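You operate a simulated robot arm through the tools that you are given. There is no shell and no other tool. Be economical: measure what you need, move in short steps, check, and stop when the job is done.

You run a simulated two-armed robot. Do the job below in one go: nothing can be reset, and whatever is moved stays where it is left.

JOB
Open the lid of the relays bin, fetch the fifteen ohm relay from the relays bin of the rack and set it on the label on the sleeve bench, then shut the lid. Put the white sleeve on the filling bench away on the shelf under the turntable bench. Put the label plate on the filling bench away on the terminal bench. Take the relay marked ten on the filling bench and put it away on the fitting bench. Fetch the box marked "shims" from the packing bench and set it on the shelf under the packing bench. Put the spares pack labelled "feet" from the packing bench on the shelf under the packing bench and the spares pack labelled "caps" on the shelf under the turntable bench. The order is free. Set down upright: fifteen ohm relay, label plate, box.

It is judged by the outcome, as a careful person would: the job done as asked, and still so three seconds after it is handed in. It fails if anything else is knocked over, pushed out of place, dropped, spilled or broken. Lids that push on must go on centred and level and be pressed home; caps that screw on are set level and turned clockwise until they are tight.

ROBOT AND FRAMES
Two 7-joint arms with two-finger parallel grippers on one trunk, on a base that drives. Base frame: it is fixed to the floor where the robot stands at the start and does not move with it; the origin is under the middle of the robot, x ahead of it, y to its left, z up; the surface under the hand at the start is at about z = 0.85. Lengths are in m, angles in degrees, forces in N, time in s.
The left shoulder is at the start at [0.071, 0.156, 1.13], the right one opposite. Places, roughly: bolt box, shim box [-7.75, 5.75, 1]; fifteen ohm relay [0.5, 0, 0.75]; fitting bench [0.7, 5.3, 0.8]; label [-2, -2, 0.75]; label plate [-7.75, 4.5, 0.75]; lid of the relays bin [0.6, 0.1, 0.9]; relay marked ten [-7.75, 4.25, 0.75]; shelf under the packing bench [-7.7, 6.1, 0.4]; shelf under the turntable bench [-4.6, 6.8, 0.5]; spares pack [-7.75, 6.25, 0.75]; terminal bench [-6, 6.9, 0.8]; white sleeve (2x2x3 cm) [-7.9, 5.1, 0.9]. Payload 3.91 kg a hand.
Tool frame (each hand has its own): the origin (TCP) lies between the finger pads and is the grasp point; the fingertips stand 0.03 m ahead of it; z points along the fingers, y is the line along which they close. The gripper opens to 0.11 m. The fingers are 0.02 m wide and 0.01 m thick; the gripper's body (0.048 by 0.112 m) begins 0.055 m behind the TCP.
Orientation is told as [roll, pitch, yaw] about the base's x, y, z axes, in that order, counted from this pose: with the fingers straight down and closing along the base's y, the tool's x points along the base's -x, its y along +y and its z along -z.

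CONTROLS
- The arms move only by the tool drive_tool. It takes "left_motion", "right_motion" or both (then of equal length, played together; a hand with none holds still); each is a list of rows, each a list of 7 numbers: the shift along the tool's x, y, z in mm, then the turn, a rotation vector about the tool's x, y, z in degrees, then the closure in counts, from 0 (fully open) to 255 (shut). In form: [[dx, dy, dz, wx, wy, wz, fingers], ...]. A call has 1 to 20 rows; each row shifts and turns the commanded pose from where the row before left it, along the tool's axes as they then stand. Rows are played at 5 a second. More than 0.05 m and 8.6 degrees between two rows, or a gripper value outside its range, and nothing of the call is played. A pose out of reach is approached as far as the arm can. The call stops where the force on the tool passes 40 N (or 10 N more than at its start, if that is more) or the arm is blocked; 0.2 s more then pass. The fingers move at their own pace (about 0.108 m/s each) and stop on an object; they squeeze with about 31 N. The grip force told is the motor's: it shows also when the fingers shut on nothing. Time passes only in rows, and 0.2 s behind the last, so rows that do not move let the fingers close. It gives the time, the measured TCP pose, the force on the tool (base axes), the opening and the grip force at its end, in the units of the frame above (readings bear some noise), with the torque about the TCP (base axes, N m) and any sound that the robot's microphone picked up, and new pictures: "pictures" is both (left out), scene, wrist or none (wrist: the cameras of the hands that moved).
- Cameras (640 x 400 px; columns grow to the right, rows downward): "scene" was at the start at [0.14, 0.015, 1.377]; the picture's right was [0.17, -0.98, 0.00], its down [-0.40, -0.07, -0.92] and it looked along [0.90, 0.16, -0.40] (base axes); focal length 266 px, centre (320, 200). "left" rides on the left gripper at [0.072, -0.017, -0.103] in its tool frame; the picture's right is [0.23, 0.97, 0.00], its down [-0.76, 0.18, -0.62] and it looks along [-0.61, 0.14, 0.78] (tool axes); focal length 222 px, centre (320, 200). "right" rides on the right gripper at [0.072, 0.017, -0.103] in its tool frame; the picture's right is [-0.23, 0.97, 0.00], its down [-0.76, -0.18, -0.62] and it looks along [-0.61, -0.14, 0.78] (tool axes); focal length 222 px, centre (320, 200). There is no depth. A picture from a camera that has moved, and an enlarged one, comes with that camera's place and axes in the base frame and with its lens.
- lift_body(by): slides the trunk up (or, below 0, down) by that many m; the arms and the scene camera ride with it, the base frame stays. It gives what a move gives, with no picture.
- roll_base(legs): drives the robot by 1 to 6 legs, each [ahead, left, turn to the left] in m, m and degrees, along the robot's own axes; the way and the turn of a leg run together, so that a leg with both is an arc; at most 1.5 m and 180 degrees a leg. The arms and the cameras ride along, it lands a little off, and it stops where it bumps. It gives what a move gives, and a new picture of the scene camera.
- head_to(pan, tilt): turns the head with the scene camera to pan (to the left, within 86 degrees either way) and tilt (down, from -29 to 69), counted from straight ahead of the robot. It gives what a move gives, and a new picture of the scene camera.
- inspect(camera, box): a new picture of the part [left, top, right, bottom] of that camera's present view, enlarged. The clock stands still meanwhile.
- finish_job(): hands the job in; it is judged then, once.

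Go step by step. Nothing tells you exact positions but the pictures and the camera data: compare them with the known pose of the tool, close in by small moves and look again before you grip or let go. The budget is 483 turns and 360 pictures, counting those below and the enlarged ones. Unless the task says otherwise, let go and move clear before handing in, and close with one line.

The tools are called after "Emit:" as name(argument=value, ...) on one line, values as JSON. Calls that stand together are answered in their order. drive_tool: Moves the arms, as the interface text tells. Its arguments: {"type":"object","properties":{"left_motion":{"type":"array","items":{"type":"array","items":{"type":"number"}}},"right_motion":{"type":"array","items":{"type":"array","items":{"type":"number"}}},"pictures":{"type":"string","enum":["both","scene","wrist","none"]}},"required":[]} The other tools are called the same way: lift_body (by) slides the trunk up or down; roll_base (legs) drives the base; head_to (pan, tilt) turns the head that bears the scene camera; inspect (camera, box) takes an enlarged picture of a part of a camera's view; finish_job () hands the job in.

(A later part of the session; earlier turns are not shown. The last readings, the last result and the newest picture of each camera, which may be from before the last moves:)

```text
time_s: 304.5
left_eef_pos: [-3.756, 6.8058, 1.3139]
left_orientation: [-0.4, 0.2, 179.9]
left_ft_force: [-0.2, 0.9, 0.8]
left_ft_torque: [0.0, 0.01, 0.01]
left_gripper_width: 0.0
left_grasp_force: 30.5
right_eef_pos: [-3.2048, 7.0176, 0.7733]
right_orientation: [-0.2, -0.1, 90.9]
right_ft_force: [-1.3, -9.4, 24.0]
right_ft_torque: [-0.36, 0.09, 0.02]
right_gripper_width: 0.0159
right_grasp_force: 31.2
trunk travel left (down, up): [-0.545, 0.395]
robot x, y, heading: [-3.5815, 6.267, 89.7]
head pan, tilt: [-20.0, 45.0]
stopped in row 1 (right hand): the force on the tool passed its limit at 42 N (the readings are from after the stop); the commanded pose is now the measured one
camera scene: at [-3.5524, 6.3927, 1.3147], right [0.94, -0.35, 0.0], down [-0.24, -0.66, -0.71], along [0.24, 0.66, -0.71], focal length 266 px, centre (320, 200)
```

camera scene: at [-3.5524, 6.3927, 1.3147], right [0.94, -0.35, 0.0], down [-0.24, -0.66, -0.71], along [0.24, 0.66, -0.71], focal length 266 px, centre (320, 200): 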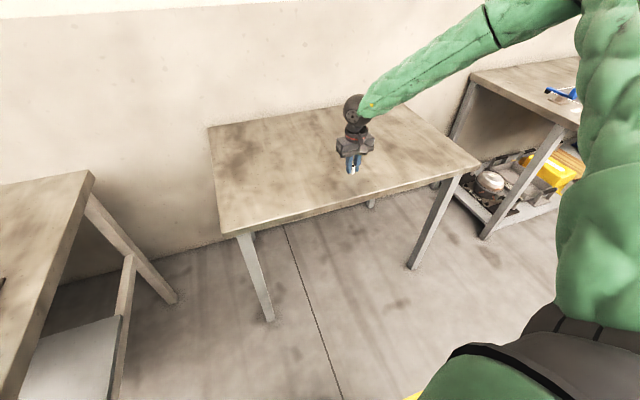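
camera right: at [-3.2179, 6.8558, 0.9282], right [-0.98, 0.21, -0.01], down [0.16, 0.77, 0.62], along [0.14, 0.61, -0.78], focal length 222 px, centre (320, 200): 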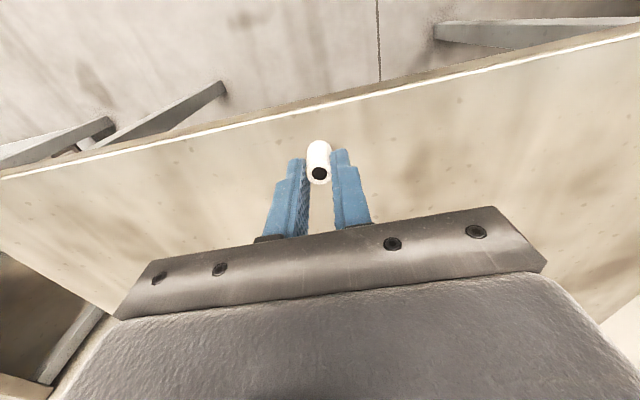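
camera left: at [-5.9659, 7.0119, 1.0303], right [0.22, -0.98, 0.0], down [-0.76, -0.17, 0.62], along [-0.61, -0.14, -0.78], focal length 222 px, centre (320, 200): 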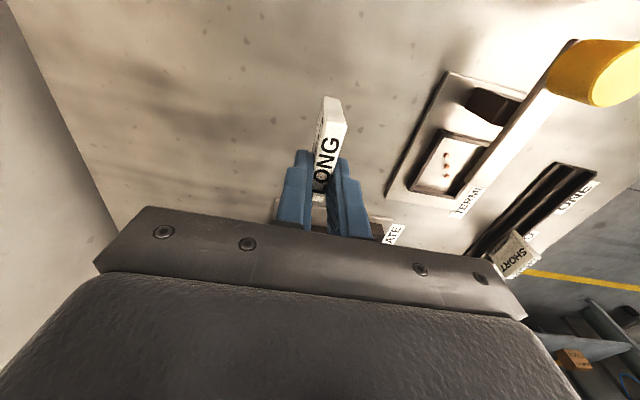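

The sleeve stands on the surface. I release it, rise, tilt the hand 45° forward, ready to regrasp it from the front.

Emit:
drive_tool(right_motion=[[0, 0, -2, 0, 0, 0, 255], [0, 0, 0, 0, 0, 0, 200], [0, 0, 0, 0, 0, 0, 140], [0, 0, 0, 0, 0, 0, 140], [0, 0, -40, 0, 0, 0, 140], [0, 0, -40, 0, 0, 0, 140], [0, 0, 0, 0, -7.5, 0, 140], [0, 0, 0, 0, -7.5, 0, 140], [0, 0, 0, 0, -7.5, 0, 140], [0, 0, 0, 0, -7.5, 0, 140], [0, 0, 0, 0, -7.5, 0, 140], [0, 0, 0, 0, -7.5, 0, 140], [0, 0, 0, 0, 0, 0, 140]])

Emit:
inspect(camera="scene", box=[300, 80, 440, 200])

```text
time_s: 307.3
left_eef_pos: [-3.7568, 6.8068, 1.3152]
left_orientation: [-0.3, 0.2, 179.9]
left_ft_force: [0.8, -0.2, 0.8]
left_ft_torque: [-0.01, 0.0, -0.01]
left_gripper_width: 0.0
left_grasp_force: 30.8
right_eef_pos: [-3.2054, 7.0192, 0.8551]
right_orientation: [-0.4, -44.8, 91.1]
right_ft_force: [0.0, 0.3, 0.4]
right_ft_torque: [0.01, 0.0, -0.01]
right_gripper_width: 0.0495
right_grasp_force: 0.0
trunk travel left (down, up): [-0.545, 0.395]
robot x, y, heading: [-3.5805, 6.267, 90.0]
head pan, tilt: [-20.0, 45.0]
camera scene: at [-3.5527, 6.3947, 1.3147], right [0.94, -0.34, 0.0], down [-0.24, -0.66, -0.71], along [0.24, 0.66, -0.71], focal length 266 px, centre (320, 200)
camera right: at [-3.2196, 6.8945, 0.8764], right [-0.98, 0.15, 0.16], down [0.17, 0.1, 0.98], along [0.13, 0.98, -0.12], focal length 222 px, centre (320, 200)
```

scene: 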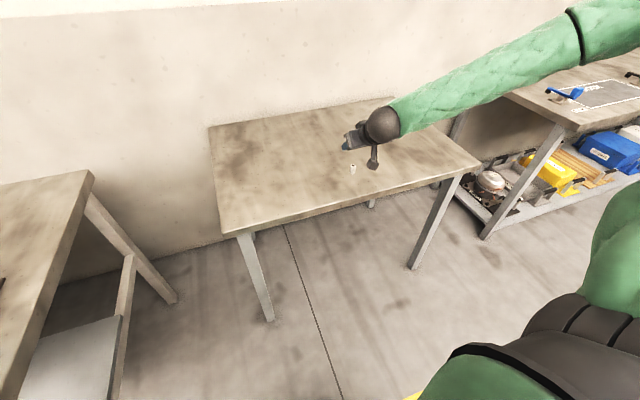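
right: 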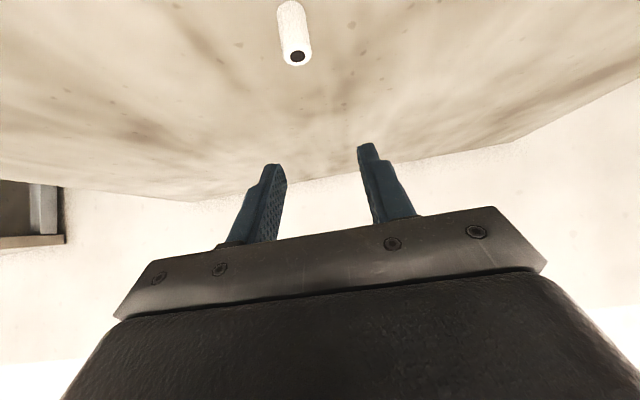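

```text
3.33 times, centred on (370, 140) of scene
camera zoom: at [-3.5527, 6.3947, 1.3147], right [0.94, -0.34, 0.0], down [-0.24, -0.66, -0.71], along [0.24, 0.66, -0.71], focal length 886 px, centre (153, 400)
```

zoom: 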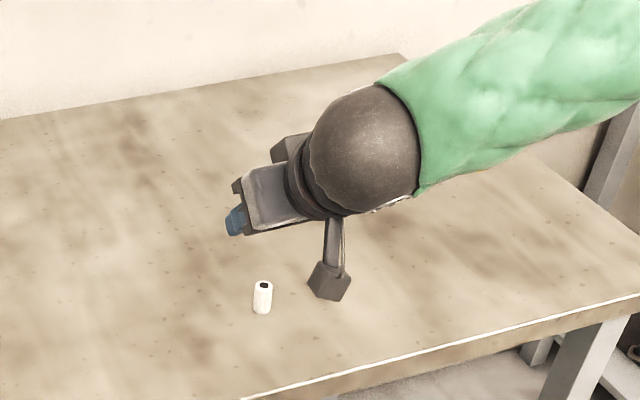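

The sleeve stands at (−3.202, 7.02). I bring the tilted, open fingers down around it and check before gripping.

Emit:
drive_tool(right_motion=[[24, -1, 20, 0, 0, 0, 140], [24, -1, 20, 0, 0, 0, 140], [16, -1, 14, 0, 0, 0, 140], [0, 0, 0, 0, 0, 0, 140]])

Emit:
inspect(camera="scene", box=[310, 120, 410, 195])

```text
time_s: 308.3
left_eef_pos: [-3.7548, 6.8062, 1.315]
left_orientation: [-0.4, 0.2, 179.8]
left_ft_force: [-0.1, -0.9, 0.4]
left_ft_torque: [0.01, 0.01, 0.03]
left_gripper_width: 0.0005
left_grasp_force: 31.2
right_eef_pos: [-3.1998, 7.0117, 0.7704]
right_orientation: [-0.4, -44.9, 91.1]
right_ft_force: [0.5, -0.1, 0.0]
right_ft_torque: [-0.01, 0.01, 0.0]
right_gripper_width: 0.0496
right_grasp_force: 0.1
trunk travel left (down, up): [-0.545, 0.395]
robot x, y, heading: [-3.5802, 6.2676, 89.9]
head pan, tilt: [-20.0, 45.0]
camera scene: at [-3.5521, 6.3943, 1.3147], right [0.94, -0.34, 0.0], down [-0.24, -0.66, -0.71], along [0.24, 0.66, -0.71], focal length 266 px, centre (320, 200)
camera right: at [-3.2146, 6.8876, 0.792], right [-0.98, 0.15, 0.16], down [0.17, 0.1, 0.98], along [0.13, 0.98, -0.13], focal length 222 px, centre (320, 200)
```

scene: 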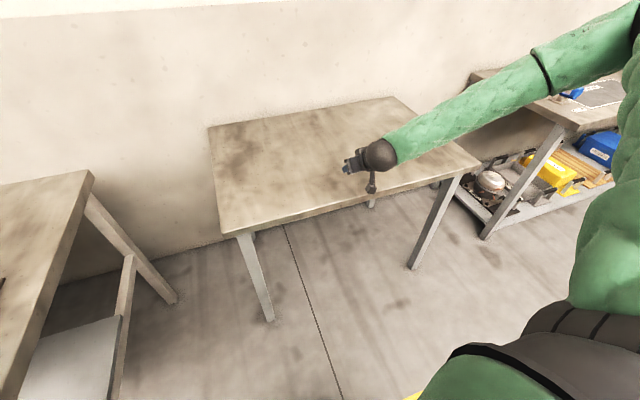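
right: 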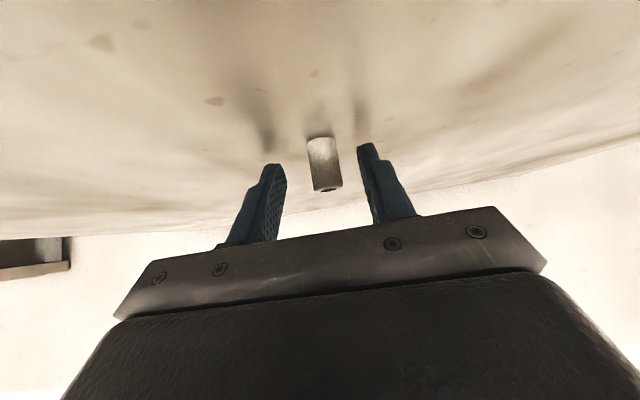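

```text
5.33 times, centred on (360, 158) of scene
camera zoom: at [-3.5521, 6.3943, 1.3147], right [0.94, -0.34, 0.0], down [-0.24, -0.66, -0.71], along [0.24, 0.66, -0.71], focal length 1417 px, centre (107, 427)
```

zoom: 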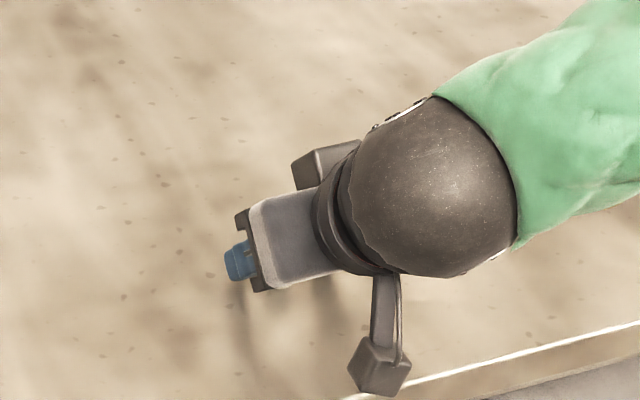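

The sleeve is between the fingertips. I lower 4 mm and close.

Emit:
drive_tool(right_motion=[[3, 0, 3, 0, 0, 0, 140], [0, 0, 0, 0, 0, 0, 255], [0, 0, 0, 0, 0, 0, 255], [0, 0, 0, 0, 0, 0, 255]], pictures="wrist")

```text
time_s: 309.3
left_eef_pos: [-3.7553, 6.8053, 1.3168]
left_orientation: [-0.4, 0.3, 180.0]
left_ft_force: [0.1, 0.4, 0.6]
left_ft_torque: [0.0, 0.02, 0.01]
left_gripper_width: 0.0
left_grasp_force: 30.6
right_eef_pos: [-3.2002, 7.0116, 0.7686]
right_orientation: [-0.4, -45.0, 91.2]
right_ft_force: [-8.8, 4.9, 22.5]
right_ft_torque: [0.47, 0.47, 0.01]
right_gripper_width: 0.0163
right_grasp_force: 30.7
trunk travel left (down, up): [-0.545, 0.395]
robot x, y, heading: [-3.5796, 6.2691, 90.0]
head pan, tilt: [-20.0, 45.0]
camera right: at [-3.216, 6.8875, 0.7903], right [-0.98, 0.15, 0.16], down [0.17, 0.1, 0.98], along [0.13, 0.98, -0.12], focal length 222 px, centre (320, 200)
```

right: 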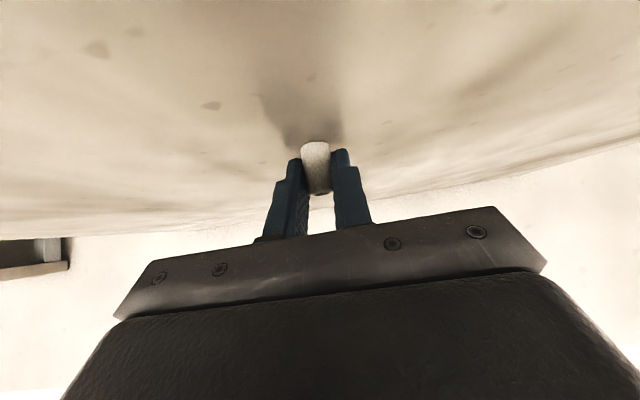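

Gripped upright. I lift it 0.2 m and pull back, then drive back to the turntable bench.

Emit:
drive_tool(right_motion=[[-10, 0, -10, 0, 0, 0, 255], [-33, 0, -33, 0, 0, 0, 255], [-33, 0, -33, 0, 0, 0, 255], [-33, 0, -33, 0, 0, 0, 255], [-33, 0, -33, 0, 0, 0, 255], [28, 0, -28, 0, 0, 0, 255], [28, 0, -28, 0, 0, 0, 255], [28, 0, -28, 0, 0, 0, 255], [28, 0, -28, 0, 0, 0, 255]], pictures="none")

Emit:
roll_base(legs=[[-0.5, 0, 0], [0, 1.05, 0]])

Emit:
head_to(pan=0, tilt=40)

```text
time_s: 311.3
left_eef_pos: [-3.7537, 6.8069, 1.316]
left_orientation: [-0.4, 0.1, 179.9]
left_ft_force: [-0.4, 0.0, 0.3]
left_ft_torque: [0.01, 0.01, -0.02]
left_gripper_width: 0.0002
left_grasp_force: 30.9
right_eef_pos: [-3.2001, 6.8531, 0.9673]
right_orientation: [-0.3, -44.9, 91.1]
right_ft_force: [0.4, -0.3, 0.6]
right_ft_torque: [0.04, -0.02, -0.02]
right_gripper_width: 0.0164
right_grasp_force: 30.7
trunk travel left (down, up): [-0.545, 0.395]
robot x, y, heading: [-3.5782, 6.2683, 89.9]
head pan, tilt: [-20.0, 45.0]
```

```text
time_s: 314.4
left_eef_pos: [-3.7639, 6.1685, 1.3206]
left_orientation: [-4.7, -0.7, -180.0]
left_ft_force: [-0.9, 0.8, -2.8]
left_ft_torque: [-0.13, -0.07, 0.0]
left_gripper_width: 0.0002
left_grasp_force: 31.1
right_eef_pos: [-3.1228, 6.3974, 0.9723]
right_orientation: [-3.6, -50.0, 82.0]
right_ft_force: [-1.6, 1.8, -1.9]
right_ft_torque: [0.04, -0.1, -0.12]
right_gripper_width: 0.016
right_grasp_force: 31.2
trunk travel left (down, up): [-0.545, 0.395]
robot x, y, heading: [-3.5771, 5.7851, 90.0]
head pan, tilt: [-20.0, 45.0]
stopped in leg 1: the robot was blocked; the commanded pose is now the measured one
camera scene: at [-3.5531, 5.9998, 1.3129], right [0.94, -0.34, 0.03], down [-0.24, -0.71, -0.66], along [0.24, 0.61, -0.75], focal length 266 px, centre (320, 200)
```

scene: 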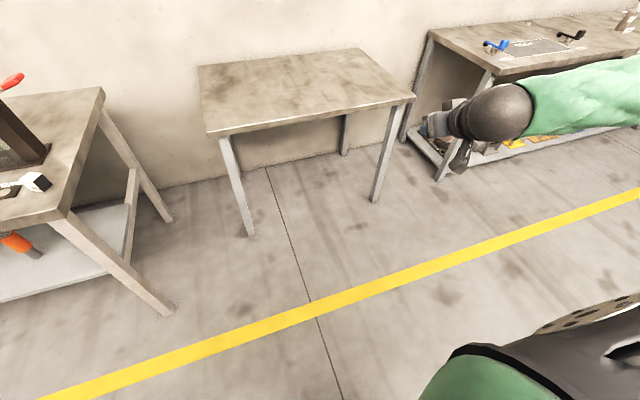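

```text
time_s: 315.2
left_eef_pos: [-3.7559, 6.1743, 1.3242]
left_orientation: [-5.5, -0.8, -180.0]
left_ft_force: [0.6, 0.9, -0.5]
left_ft_torque: [-0.1, 0.03, -0.02]
left_gripper_width: 0.0
left_grasp_force: 30.8
right_eef_pos: [-3.1217, 6.396, 0.9646]
right_orientation: [-2.7, -49.3, 81.8]
right_ft_force: [0.1, -0.3, -0.6]
right_ft_torque: [0.01, -0.02, -0.02]
right_gripper_width: 0.0163
right_grasp_force: 30.8
trunk travel left (down, up): [-0.545, 0.395]
robot x, y, heading: [-3.5761, 5.7798, 89.5]
head pan, tilt: [0.0, 40.0]
camera scene: at [-3.5755, 6.0073, 1.3191], right [1.0, 0.0, 0.0], down [0.0, -0.7, -0.72], along [0.0, 0.72, -0.7], focal length 266 px, centre (320, 200)
```

scene: 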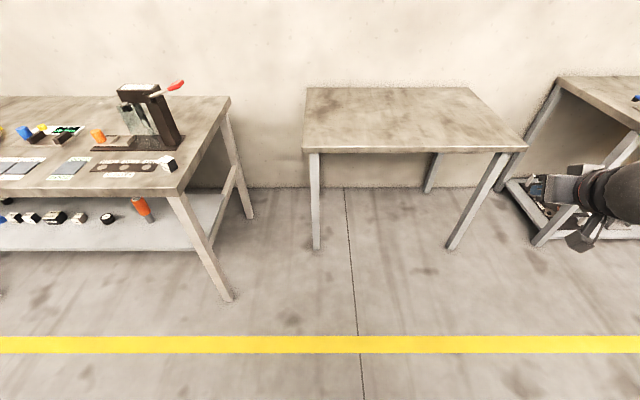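

The robot backed against the console and is slightly tipped. I move forward at once to free it.

Emit:
roll_base(legs=[[0.12, 0, 0]])

Emit:
head_to(pan=-86, tilt=40)

```text
time_s: 315.9
left_eef_pos: [-3.7636, 6.0255, 1.3346]
left_orientation: [-12.6, -1.3, -179.2]
left_ft_force: [-1.1, 1.2, 0.2]
left_ft_torque: [-0.13, -0.04, -0.02]
left_gripper_width: 0.0003
left_grasp_force: 31.1
right_eef_pos: [-3.0373, 6.3729, 1.0462]
right_orientation: [-3.6, -60.5, 73.5]
right_ft_force: [0.0, 2.2, -0.8]
right_ft_torque: [-0.04, -0.02, -0.06]
right_gripper_width: 0.0163
right_grasp_force: 30.6
trunk travel left (down, up): [-0.545, 0.395]
robot x, y, heading: [-3.5724, 5.7952, 90.5]
head pan, tilt: [0.0, 40.0]
stopped in leg 1: the robot was blocked; the commanded pose is now the measured one
camera scene: at [-3.5783, 6.0066, 1.3199], right [1.0, 0.01, 0.0], down [0.01, -0.69, -0.73], along [-0.01, 0.73, -0.69], focal length 266 px, centre (320, 200)
```

scene: 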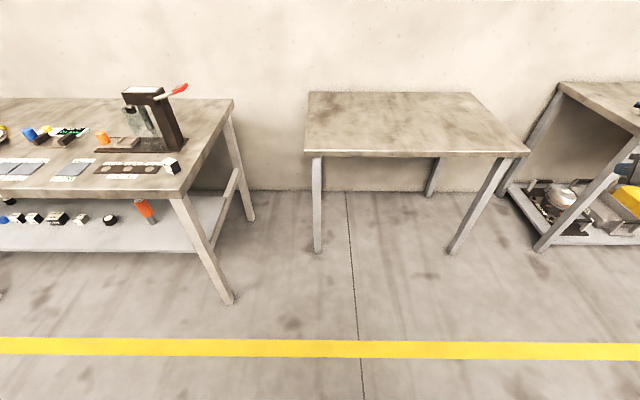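

```text
time_s: 317.5
left_eef_pos: [-3.7629, 6.0262, 1.3389]
left_orientation: [-12.5, -1.3, -178.9]
left_ft_force: [-0.1, 0.0, 0.7]
left_ft_torque: [0.0, -0.02, -0.01]
left_gripper_width: 0.0002
left_grasp_force: 31.1
right_eef_pos: [-3.0436, 6.3668, 1.0424]
right_orientation: [-2.8, -60.0, 73.1]
right_ft_force: [-0.8, 0.5, -0.5]
right_ft_torque: [0.0, 0.0, -0.03]
right_gripper_width: 0.0162
right_grasp_force: 31.2
trunk travel left (down, up): [-0.545, 0.395]
robot x, y, heading: [-3.5718, 5.7941, 91.1]
head pan, tilt: [-85.9, 40.0]
camera scene: at [-3.4911, 5.9161, 1.3251], right [0.09, -0.99, 0.05], down [-0.64, -0.09, -0.76], along [0.76, 0.03, -0.64], focal length 266 px, centre (320, 200)
```

scene: 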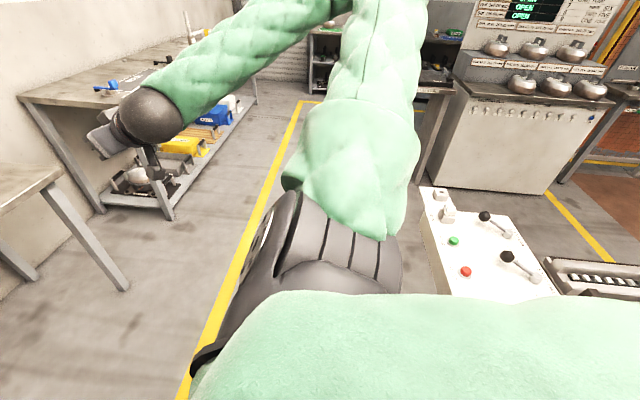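

The robot seems to be leaning; I look down at both sides to understand what holds it.

Emit:
head_to(pan=-86, tilt=69)

Emit:
head_to(pan=86, tilt=60)

```text
time_s: 318.4
left_eef_pos: [-3.7609, 6.0261, 1.3383]
left_orientation: [-12.6, -1.3, -178.8]
left_ft_force: [0.7, -0.9, 0.8]
left_ft_torque: [0.0, 0.0, 0.01]
left_gripper_width: 0.0
left_grasp_force: 30.5
right_eef_pos: [-3.043, 6.3682, 1.0413]
right_orientation: [-2.6, -60.1, 73.2]
right_ft_force: [0.1, -0.5, -0.2]
right_ft_torque: [-0.01, 0.02, 0.01]
right_gripper_width: 0.0163
right_grasp_force: 30.3
trunk travel left (down, up): [-0.545, 0.395]
robot x, y, heading: [-3.5727, 5.7944, 90.8]
head pan, tilt: [-85.9, 68.8]
camera scene: at [-3.5194, 5.912, 1.2891], right [0.09, -0.99, 0.05], down [-0.93, -0.1, -0.36], along [0.36, -0.02, -0.93], focal length 266 px, centre (320, 200)
```

scene: 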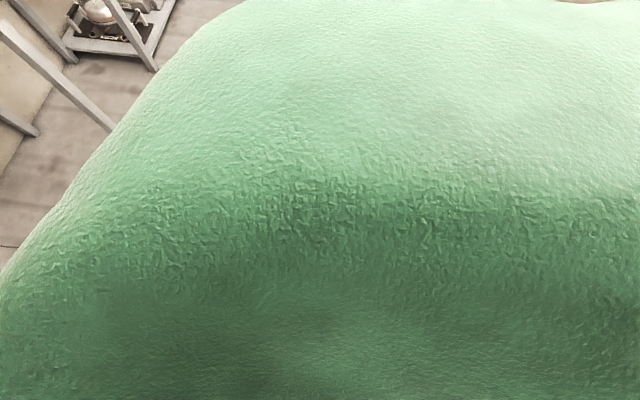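

```text
time_s: 321.0
left_eef_pos: [-3.7614, 6.0253, 1.3383]
left_orientation: [-12.6, -1.3, -178.8]
left_ft_force: [-0.2, -0.5, -1.2]
left_ft_torque: [0.03, -0.03, 0.0]
left_gripper_width: 0.0
left_grasp_force: 30.9
right_eef_pos: [-3.0411, 6.3678, 1.0414]
right_orientation: [-2.6, -59.9, 73.2]
right_ft_force: [-0.3, -0.1, 0.0]
right_ft_torque: [0.01, 0.01, 0.0]
right_gripper_width: 0.0161
right_grasp_force: 30.7
trunk travel left (down, up): [-0.545, 0.395]
robot x, y, heading: [-3.5741, 5.7928, 91.1]
head pan, tilt: [85.9, 60.0]
camera scene: at [-3.6416, 5.9111, 1.2984], right [0.06, 1.0, -0.05], down [0.86, -0.07, -0.5], along [-0.5, -0.02, -0.87], focal length 266 px, centre (320, 200)
```

scene: 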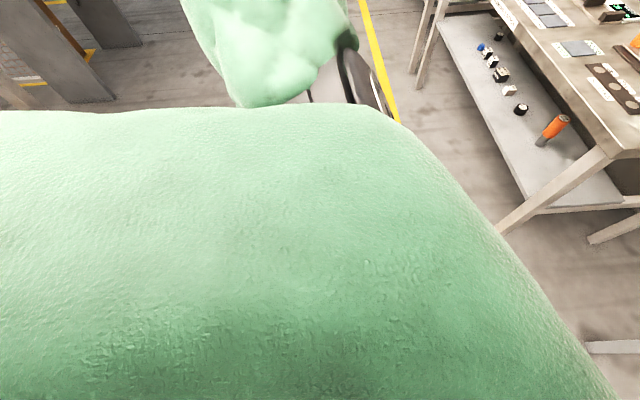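

I try a small forward-left move to disengage.

Emit:
roll_base(legs=[[0.15, 0.0, 0]])

```text
time_s: 321.8
left_eef_pos: [-3.7669, 5.9362, 1.3423]
left_orientation: [-22.5, -3.2, -177.1]
left_ft_force: [-0.8, -0.1, -0.1]
left_ft_torque: [0.01, -0.02, 0.01]
left_gripper_width: 0.0001
left_grasp_force: 30.6
right_eef_pos: [-2.9776, 6.3224, 1.1024]
right_orientation: [1.7, -68.2, 63.6]
right_ft_force: [-0.8, 1.1, -1.0]
right_ft_torque: [0.09, -0.09, -0.11]
right_gripper_width: 0.0164
right_grasp_force: 30.8
trunk travel left (down, up): [-0.545, 0.395]
robot x, y, heading: [-3.5638, 5.8094, 91.6]
head pan, tilt: [85.9, 60.0]
stopped in leg 1: the robot was blocked; the commanded pose is now the measured one
camera scene: at [-3.6396, 5.9054, 1.2967], right [0.05, 1.0, -0.03], down [0.87, -0.06, -0.5], along [-0.5, -0.01, -0.87], focal length 266 px, centre (320, 200)
```

scene: 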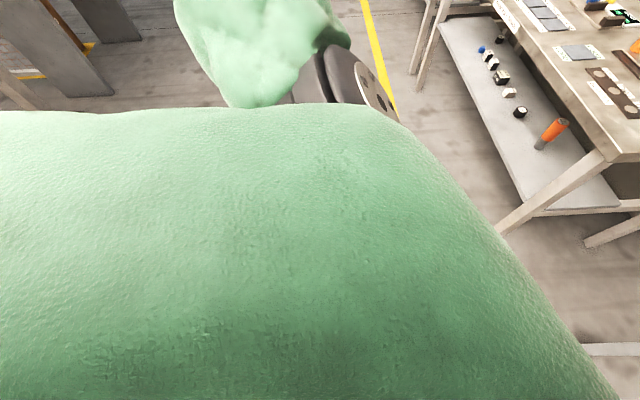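

The tilt is reducing. I repeat a forward move.

Emit:
roll_base(legs=[[0.1, 0, 0]])

Emit:
head_to(pan=-60, tilt=30)

```text
time_s: 322.5
left_eef_pos: [-3.764, 5.8981, 1.3461]
left_orientation: [-26.8, -3.7, -177.4]
left_ft_force: [-0.7, -1.4, 0.3]
left_ft_torque: [0.04, 0.01, 0.02]
left_gripper_width: 0.0
left_grasp_force: 31.6
right_eef_pos: [-2.9623, 6.2875, 1.1254]
right_orientation: [5.4, -71.0, 58.6]
right_ft_force: [-0.5, -0.8, 0.3]
right_ft_torque: [0.03, -0.01, -0.04]
right_gripper_width: 0.0162
right_grasp_force: 31.0
trunk travel left (down, up): [-0.545, 0.395]
robot x, y, heading: [-3.5636, 5.8311, 91.0]
head pan, tilt: [85.9, 60.0]
stopped in leg 1: the robot was blocked; the commanded pose is now the measured one
camera scene: at [-3.6366, 5.8767, 1.2953], right [0.05, 1.0, 0.0], down [0.86, -0.04, -0.5], along [-0.5, 0.03, -0.87], focal length 266 px, centre (320, 200)
```

scene: 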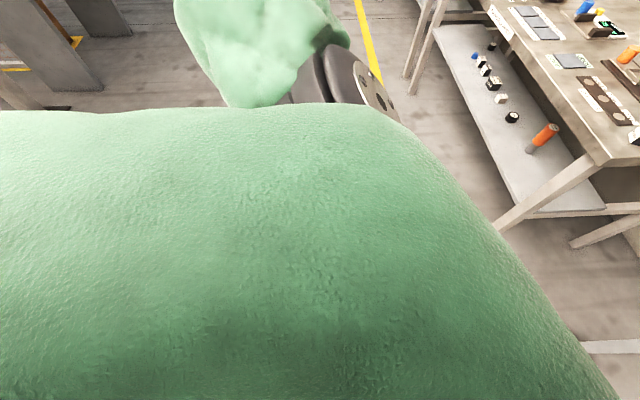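

```text
time_s: 324.8
left_eef_pos: [-3.7634, 5.9105, 1.3453]
left_orientation: [-25.7, -3.5, -177.4]
left_ft_force: [-0.9, -0.3, 0.4]
left_ft_torque: [-0.03, 0.0, 0.02]
left_gripper_width: 0.0003
left_grasp_force: 31.3
right_eef_pos: [-2.9658, 6.2984, 1.1194]
right_orientation: [4.7, -70.3, 59.7]
right_ft_force: [0.4, 1.2, -0.5]
right_ft_torque: [-0.01, -0.03, -0.01]
right_gripper_width: 0.0163
right_grasp_force: 31.4
trunk travel left (down, up): [-0.545, 0.395]
robot x, y, heading: [-3.5702, 5.8316, 91.1]
head pan, tilt: [-60.0, 30.0]
camera scene: at [-3.4925, 5.9256, 1.3372], right [0.51, -0.86, 0.0], down [-0.43, -0.26, -0.87], along [0.74, 0.44, -0.5], focal length 266 px, centre (320, 200)
```

scene: 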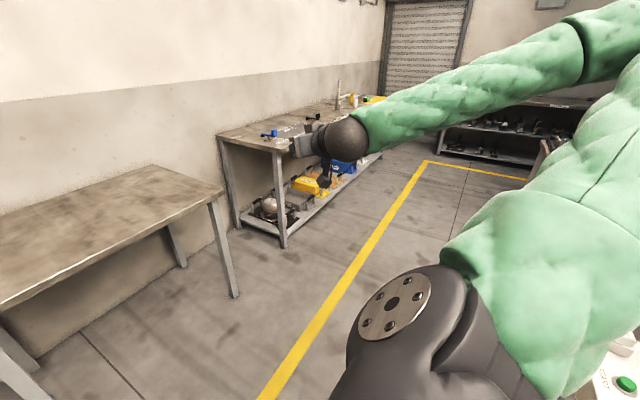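

The robot is level again. I move forward 0.2 m.

Emit:
roll_base(legs=[[0.2, 0, -1]])

```text
time_s: 326.4
left_eef_pos: [-3.765, 6.1119, 1.3444]
left_orientation: [-25.4, -3.5, -178.3]
left_ft_force: [-0.1, 0.0, 0.7]
left_ft_torque: [-0.04, -0.02, 0.03]
left_gripper_width: 0.0
left_grasp_force: 31.0
right_eef_pos: [-2.9629, 6.4877, 1.1177]
right_orientation: [4.6, -70.2, 59.2]
right_ft_force: [-0.1, 0.2, 0.5]
right_ft_torque: [0.0, 0.01, -0.02]
right_gripper_width: 0.0161
right_grasp_force: 30.9
trunk travel left (down, up): [-0.545, 0.395]
robot x, y, heading: [-3.5701, 6.0266, 90.1]
head pan, tilt: [-60.0, 30.0]
camera scene: at [-3.4939, 6.1225, 1.3372], right [0.5, -0.86, 0.0], down [-0.43, -0.25, -0.87], along [0.75, 0.44, -0.5], focal length 266 px, centre (320, 200)
```

scene: 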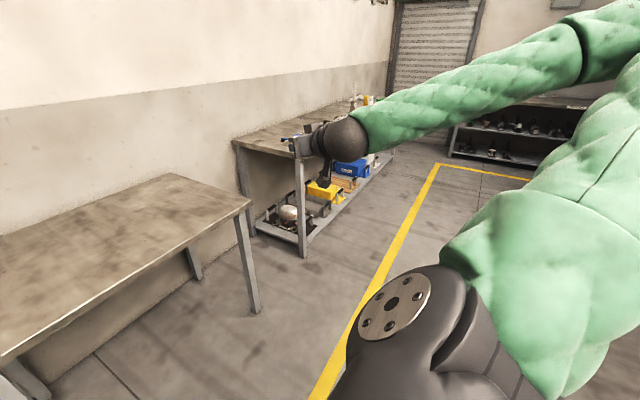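

Freed. I check the console for any displacement.

Emit:
head_to(pan=-86, tilt=30)

```text
time_s: 327.3
left_eef_pos: [-3.7666, 6.1112, 1.3447]
left_orientation: [-25.7, -3.5, -178.2]
left_ft_force: [0.0, -0.5, 0.4]
left_ft_torque: [0.02, -0.04, 0.01]
left_gripper_width: 0.0002
left_grasp_force: 30.8
right_eef_pos: [-2.9633, 6.4868, 1.1207]
right_orientation: [4.7, -70.3, 59.0]
right_ft_force: [-0.1, -0.1, -0.2]
right_ft_torque: [0.01, -0.01, 0.01]
right_gripper_width: 0.0163
right_grasp_force: 31.1
trunk travel left (down, up): [-0.545, 0.395]
robot x, y, heading: [-3.5757, 6.0294, 90.3]
head pan, tilt: [-85.9, 30.0]
camera scene: at [-3.4818, 6.0823, 1.3373], right [0.08, -1.0, 0.0], down [-0.5, -0.04, -0.87], along [0.86, 0.07, -0.5], focal length 266 px, centre (320, 200)
```

scene: 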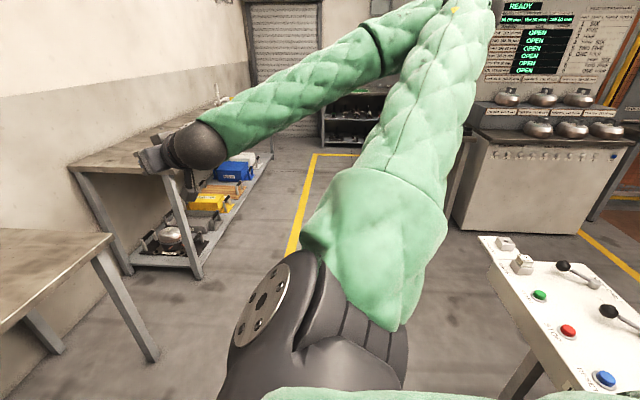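

The console looks intact. The arm poses were disturbed, so I rotate both hands back to their intended orientations.

Emit:
drive_tool(left_motion=[[0, 0, 0, -5.14, 0.7, 0.36, 255], [0, 0, 0, -5.14, 0.7, 0.36, 255], [0, 0, 0, -5.14, 0.7, 0.36, 255], [0, 0, 0, -5.14, 0.7, 0.36, 255], [0, 0, 0, -5.14, 0.7, 0.36, 255]], right_motion=[[0, 0, 0, -4.36, 5.05, -3.13, 255], [0, 0, 0, -4.36, 5.05, -3.13, 255], [0, 0, 0, -4.36, 5.05, -3.13, 255], [0, 0, 0, -4.36, 5.05, -3.13, 255], [0, 0, 0, -4.36, 5.05, -3.13, 255]])

```text
time_s: 328.5
left_eef_pos: [-3.7818, 6.2204, 1.3429]
left_orientation: [0.2, -0.6, 179.2]
left_ft_force: [0.4, -0.1, -0.5]
left_ft_torque: [-0.02, -0.01, 0.01]
left_gripper_width: 0.0
left_grasp_force: 30.8
left hand out of reach, approached as far as the arm can: row 1, 2, 3, 4, 5
right_eef_pos: [-2.9526, 6.4908, 1.1187]
right_orientation: [-2.2, -47.8, 87.0]
right_ft_force: [0.5, 0.2, -0.3]
right_ft_torque: [0.0, 0.03, 0.01]
right_gripper_width: 0.0163
right_grasp_force: 31.5
right hand out of reach, approached as far as the arm can: row 1, 5
trunk travel left (down, up): [-0.545, 0.395]
robot x, y, heading: [-3.5699, 6.0292, 90.4]
head pan, tilt: [-85.9, 30.0]
camera scene: at [-3.4798, 6.0828, 1.3371], right [0.08, -1.0, 0.0], down [-0.5, -0.04, -0.87], along [0.86, 0.06, -0.5], focal length 266 px, centre (320, 200)
camera right: at [-2.9788, 6.3662, 1.1347], right [-0.96, 0.23, 0.14], down [0.16, 0.04, 0.99], along [0.22, 0.97, -0.07], focal length 222 px, centre (320, 200)
camera left: at [-3.7061, 6.2366, 1.4456], right [0.21, -0.98, 0.0], down [-0.76, -0.17, 0.63], along [-0.62, -0.13, -0.78], focal length 222 px, centre (320, 200)
```

scene: 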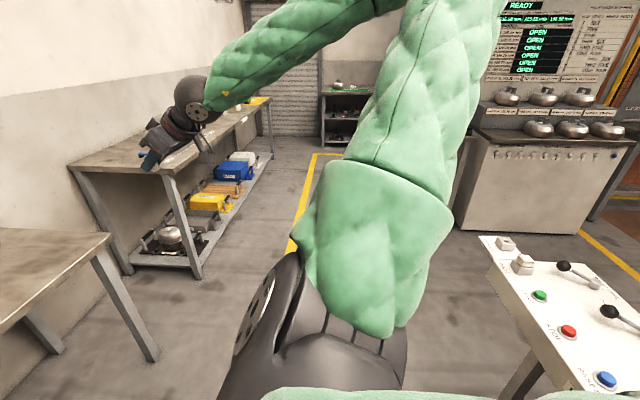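
right: 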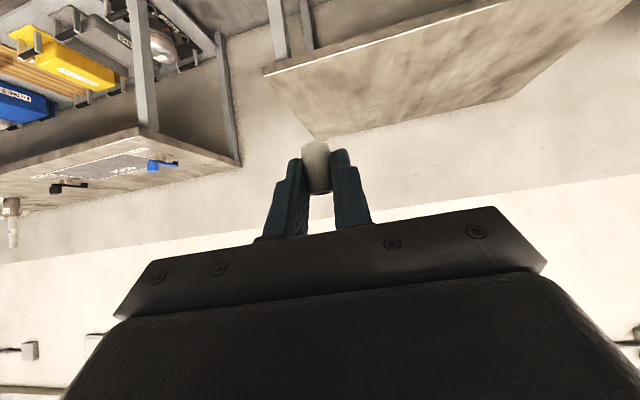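
left: 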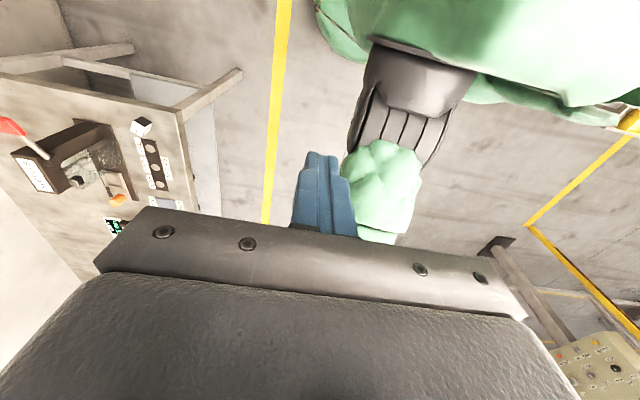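

Both hands are back in posture and the sleeve is still held. I slide left to the turntable bench.

Emit:
roll_base(legs=[[-0.05, 1.15, 0]])

Emit:
head_to(pan=0, tilt=50)

```text
time_s: 334.4
left_eef_pos: [-4.9542, 6.1668, 1.3422]
left_orientation: [0.1, -0.5, 179.2]
left_ft_force: [0.0, -0.2, 0.2]
left_ft_torque: [-0.01, -0.02, 0.0]
left_gripper_width: 0.0
left_grasp_force: 31.4
right_eef_pos: [-4.1254, 6.4353, 1.12]
right_orientation: [-2.2, -47.8, 86.9]
right_ft_force: [-0.4, 1.0, -0.2]
right_ft_torque: [-0.03, 0.01, 0.01]
right_gripper_width: 0.0162
right_grasp_force: 30.5
trunk travel left (down, up): [-0.545, 0.395]
robot x, y, heading: [-4.7458, 5.972, 90.2]
head pan, tilt: [-85.9, 30.0]
camera scene: at [-4.6538, 6.0282, 1.3373], right [0.07, -1.0, 0.0], down [-0.5, -0.04, -0.87], along [0.86, 0.06, -0.5], focal length 266 px, centre (320, 200)
```

scene: 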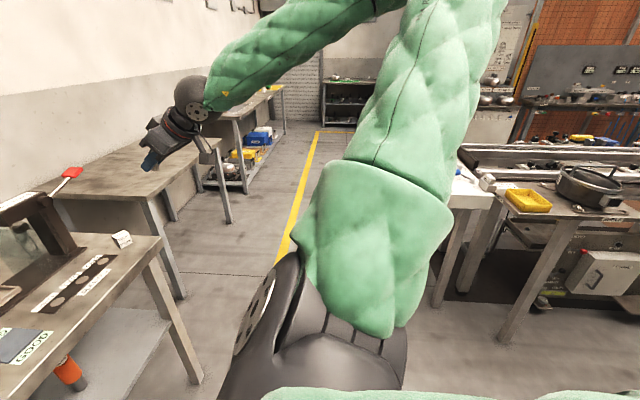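

```text
time_s: 336.1
left_eef_pos: [-4.9547, 6.1661, 1.3417]
left_orientation: [-0.1, -0.5, 179.3]
left_ft_force: [-0.4, 0.0, 0.0]
left_ft_torque: [-0.04, 0.0, -0.02]
left_gripper_width: 0.0003
left_grasp_force: 31.1
right_eef_pos: [-4.1257, 6.434, 1.121]
right_orientation: [-2.0, -47.7, 86.9]
right_ft_force: [0.2, -0.2, -0.4]
right_ft_torque: [0.02, -0.03, -0.02]
right_gripper_width: 0.0162
right_grasp_force: 31.0
trunk travel left (down, up): [-0.545, 0.395]
robot x, y, heading: [-4.7427, 5.9731, 90.1]
head pan, tilt: [0.0, 50.0]
camera scene: at [-4.7438, 6.0986, 1.3078], right [1.0, 0.0, 0.0], down [0.0, -0.77, -0.64], along [0.0, 0.64, -0.77], focal length 266 px, centre (320, 200)
```

scene: 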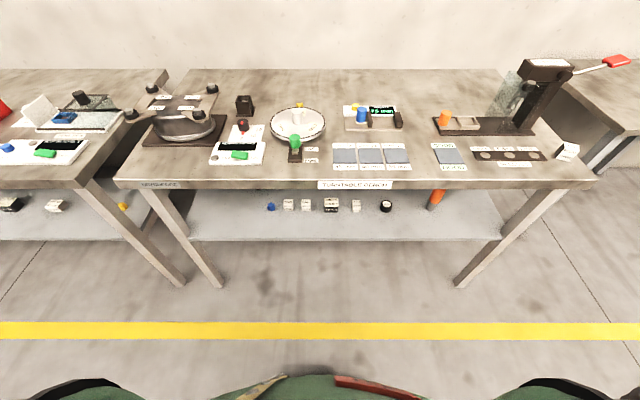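

The turntable shelf is at z≈0.424 (front edge y≈6.64), bench underside ≈0.74. I lower the trunk 0.38 m with the hands in front of the bench.

Emit:
lift_body(by=-0.38)

Emit:
head_to(pan=-20, tilt=30)

```text
time_s: 339.7
left_eef_pos: [-4.9543, 6.165, 0.9624]
left_orientation: [0.0, -0.5, 179.2]
left_ft_force: [0.2, 0.1, -0.6]
left_ft_torque: [-0.02, -0.03, 0.03]
left_gripper_width: 0.0
left_grasp_force: 31.1
right_eef_pos: [-4.1264, 6.4344, 0.7403]
right_orientation: [-2.1, -47.8, 86.9]
right_ft_force: [0.4, 0.6, 0.2]
right_ft_torque: [0.01, -0.03, 0.01]
right_gripper_width: 0.0162
right_grasp_force: 30.4
trunk travel left (down, up): [-0.165, 0.775]
robot x, y, heading: [-4.7387, 5.9689, 90.4]
head pan, tilt: [0.0, 50.0]
```

```text
time_s: 340.6
left_eef_pos: [-4.9545, 6.1654, 0.9629]
left_orientation: [-0.1, -0.5, 179.2]
left_ft_force: [0.2, -0.7, 0.5]
left_ft_torque: [0.02, -0.01, -0.02]
left_gripper_width: 0.0
left_grasp_force: 31.1
right_eef_pos: [-4.1261, 6.4347, 0.741]
right_orientation: [-2.2, -47.8, 86.9]
right_ft_force: [0.0, 0.3, 1.1]
right_ft_torque: [-0.01, -0.07, -0.02]
right_gripper_width: 0.0162
right_grasp_force: 31.3
trunk travel left (down, up): [-0.165, 0.775]
robot x, y, heading: [-4.7414, 5.9745, 90.3]
head pan, tilt: [-20.0, 30.0]
camera scene: at [-4.713, 6.1066, 0.9572], right [0.94, -0.34, 0.0], down [-0.17, -0.47, -0.87], along [0.29, 0.81, -0.5], focal length 266 px, centre (320, 200)
```

scene: 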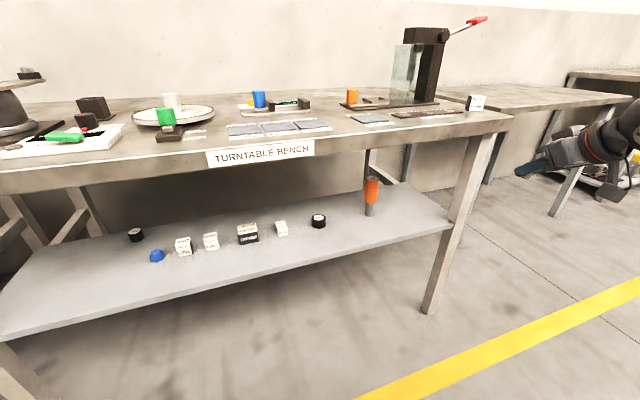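

I correct the hand's orientation, then bring it down and left to the front of the free shelf spot near x≈−4.37.

Emit:
drive_tool(right_motion=[[0, 0, 0, -5.2, 2.8, -2.7, 255], [20, 35, 20, 0, 0, 0, 255], [20, 35, 20, 0, 0, 0, 255], [20, 35, 20, 0, 0, 0, 255], [20, 35, 20, 0, 0, 0, 255], [20, 35, 20, 0, 0, 0, 255], [20, 35, 20, 0, 0, 0, 255], [20, 35, 20, 0, 0, 0, 255], [0, 0, 0, 0, 0, 0, 255]])

```text
time_s: 342.6
left_eef_pos: [-4.954, 6.1655, 0.9634]
left_orientation: [0.0, -0.4, 179.2]
left_ft_force: [-0.4, 0.2, -0.6]
left_ft_torque: [0.01, 0.01, 0.03]
left_gripper_width: 0.0
left_grasp_force: 30.9
right_eef_pos: [-4.3018, 6.5162, 0.5492]
right_orientation: [0.4, -45.1, 90.8]
right_ft_force: [-0.6, -0.4, -0.5]
right_ft_torque: [0.0, 0.0, 0.0]
right_gripper_width: 0.0163
right_grasp_force: 30.9
right hand out of reach, approached as far as the arm can: row 4, 5, 6, 7, 8
trunk travel left (down, up): [-0.165, 0.775]
robot x, y, heading: [-4.7402, 5.9725, 90.3]
head pan, tilt: [-20.0, 30.0]
camera scene: at [-4.713, 6.1068, 0.9573], right [0.94, -0.34, 0.0], down [-0.17, -0.47, -0.87], along [0.29, 0.81, -0.5], focal length 266 px, centre (320, 200)
camera right: at [-4.3155, 6.3915, 0.5711], right [-0.98, 0.14, 0.16], down [0.18, 0.1, 0.98], along [0.12, 0.98, -0.13], focal length 222 px, centre (320, 200)
```

scene: 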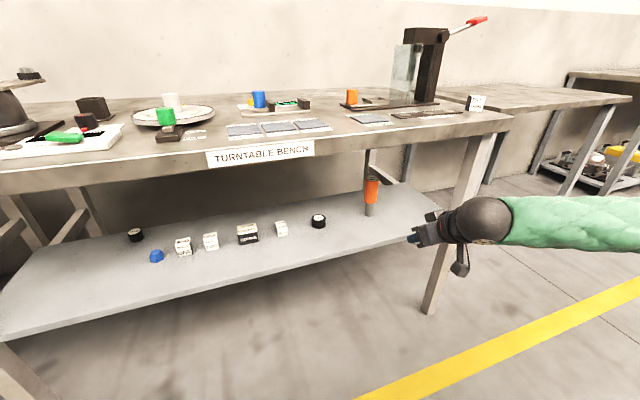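
right: 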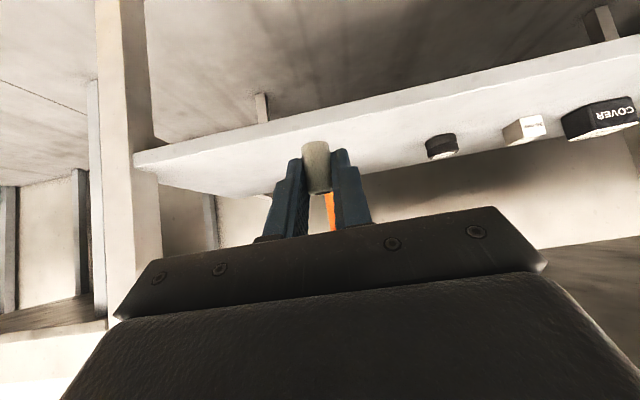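

The forearm would foul the bench's right leg here, so I shift the robot left and a bit back for a straighter reach into the shelf.

Emit:
roll_base(legs=[[-0.15, 0, 0], [0, 0.4, 0]])

Emit:
drive_tool(right_motion=[[-25, 0, 25, 0, 0, 0, 255], [-25, 0, 25, 0, 0, 0, 255], [-25, 0, 25, 0, 0, 0, 255], [0, 0, 0, 0, 0, 0, 255]])

```text
time_s: 346.0
left_eef_pos: [-5.3484, 6.0134, 0.9632]
left_orientation: [0.0, -0.4, 179.1]
left_ft_force: [-0.3, -0.3, 0.4]
left_ft_torque: [0.0, 0.0, 0.0]
left_gripper_width: 0.0001
left_grasp_force: 31.2
right_eef_pos: [-4.6945, 6.3635, 0.549]
right_orientation: [0.3, -44.9, 90.8]
right_ft_force: [-0.5, 0.7, -0.3]
right_ft_torque: [0.0, 0.01, -0.01]
right_gripper_width: 0.0164
right_grasp_force: 30.9
trunk travel left (down, up): [-0.165, 0.775]
robot x, y, heading: [-5.1413, 5.8215, 90.0]
head pan, tilt: [-20.0, 30.0]
camera scene: at [-5.108, 5.9541, 0.9573], right [0.94, -0.34, 0.0], down [-0.17, -0.47, -0.87], along [0.3, 0.81, -0.5], focal length 266 px, centre (320, 200)
```

scene: 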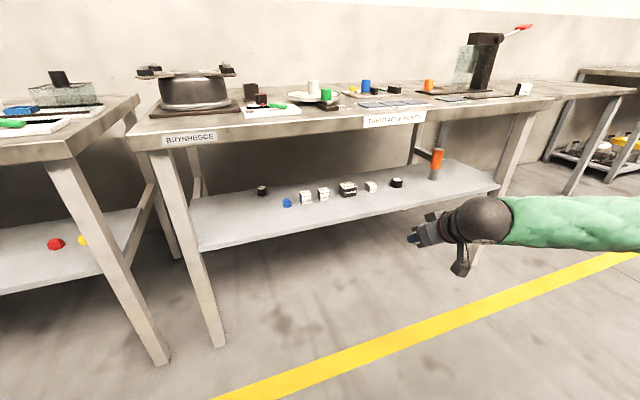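

```text
time_s: 347.0
left_eef_pos: [-5.3485, 6.0149, 0.9625]
left_orientation: [-0.1, -0.5, 179.1]
left_ft_force: [0.2, -0.6, -0.6]
left_ft_torque: [-0.01, 0.02, 0.02]
left_gripper_width: 0.0001
left_grasp_force: 31.0
right_eef_pos: [-4.6974, 6.4707, 0.5483]
right_orientation: [0.2, -45.0, 90.7]
right_ft_force: [-0.7, -0.1, 0.2]
right_ft_torque: [-0.01, -0.01, 0.01]
right_gripper_width: 0.0163
right_grasp_force: 30.9
trunk travel left (down, up): [-0.165, 0.775]
robot x, y, heading: [-5.1385, 5.8186, 90.2]
head pan, tilt: [-20.0, 30.0]
camera scene: at [-5.1078, 5.9543, 0.9573], right [0.94, -0.34, 0.0], down [-0.17, -0.47, -0.87], along [0.3, 0.81, -0.5], focal length 266 px, centre (320, 200)
camera right: at [-4.7114, 6.3452, 0.5709], right [-0.98, 0.15, 0.16], down [0.18, 0.1, 0.98], along [0.13, 0.98, -0.12], focal length 222 px, centre (320, 200)
```

scene: 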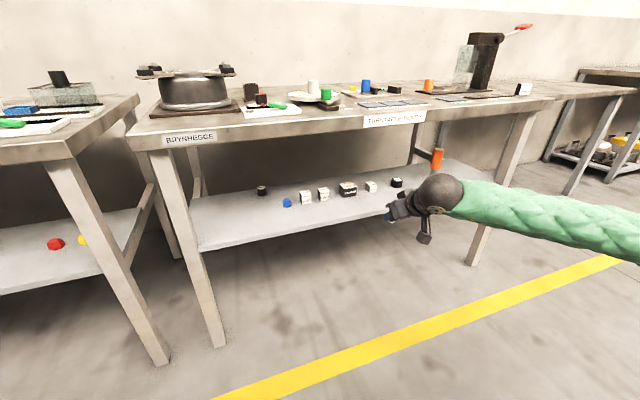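
right: 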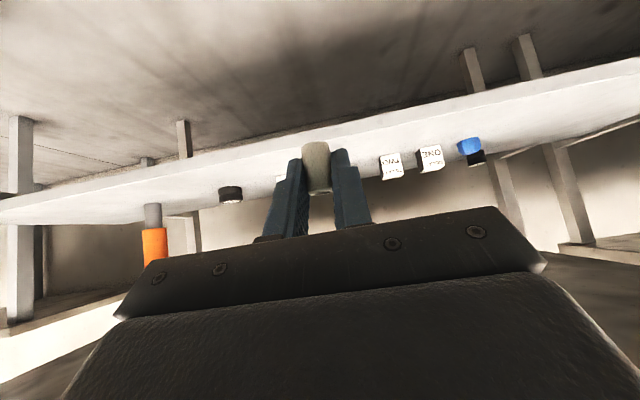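

I lower to z≈0.49 and move forward into the shelf over the free front strip.

Emit:
drive_tool(right_motion=[[20, 0, 20, 0, 0, 0, 255], [20, 0, 20, 0, 0, 0, 255], [-26, 0, 26, 0, 0, 0, 255], [-26, 0, 26, 0, 0, 0, 255], [-26, 0, 26, 0, 0, 0, 255], [-26, 0, 26, 0, 0, 0, 255], [-26, 0, 26, 0, 0, 0, 255], [-26, 0, 26, 0, 0, 0, 255], [0, 0, 0, 0, 0, 0, 255]])

Emit:
inspect(camera="scene", box=[260, 140, 460, 260])

```text
time_s: 349.0
left_eef_pos: [-5.3502, 6.0136, 0.962]
left_orientation: [0.1, -0.5, 179.1]
left_ft_force: [0.1, 1.1, 0.8]
left_ft_torque: [-0.03, 0.01, 0.01]
left_gripper_width: 0.0
left_grasp_force: 30.5
right_eef_pos: [-4.7021, 6.6907, 0.4939]
right_orientation: [0.4, -44.9, 90.7]
right_ft_force: [0.2, 0.4, 0.2]
right_ft_torque: [-0.04, 0.02, 0.01]
right_gripper_width: 0.0162
right_grasp_force: 30.8
trunk travel left (down, up): [-0.165, 0.775]
robot x, y, heading: [-5.1328, 5.8199, 90.0]
head pan, tilt: [-20.0, 30.0]
camera scene: at [-5.1079, 5.9544, 0.9573], right [0.94, -0.34, 0.0], down [-0.17, -0.47, -0.87], along [0.3, 0.81, -0.5], focal length 266 px, centre (320, 200)
camera right: at [-4.715, 6.5662, 0.5156], right [-0.98, 0.15, 0.16], down [0.18, 0.1, 0.98], along [0.13, 0.98, -0.13], focal length 222 px, centre (320, 200)
```

scene: 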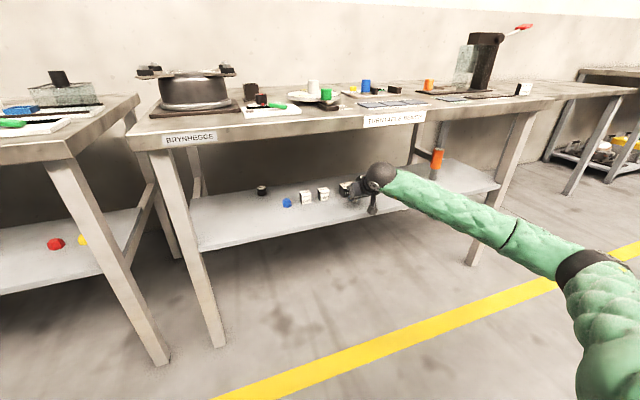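
right: 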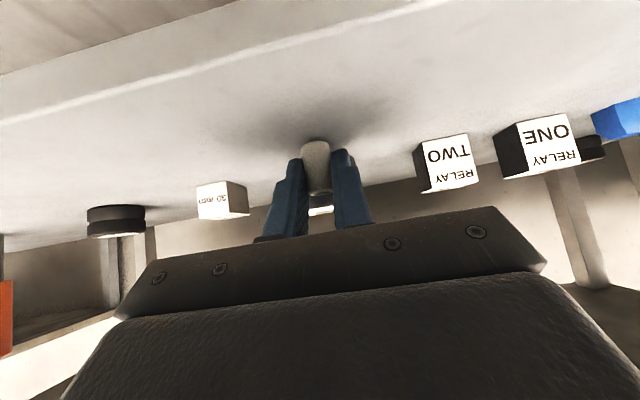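

```text
3.20 times, centred on (360, 200) of scene
camera zoom: at [-5.1079, 5.9544, 0.9573], right [0.94, -0.34, 0.0], down [-0.17, -0.47, -0.87], along [0.3, 0.81, -0.5], focal length 850 px, centre (192, 200)
```

zoom: 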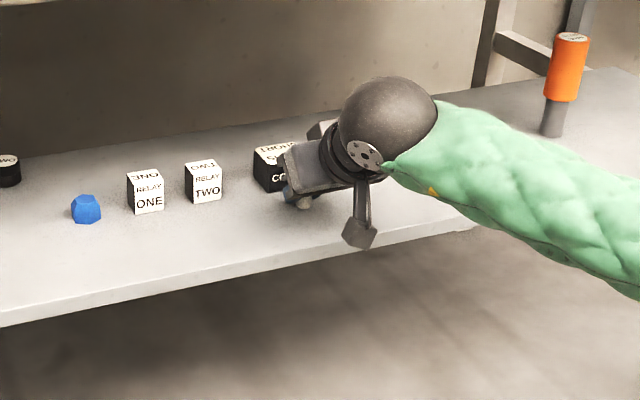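

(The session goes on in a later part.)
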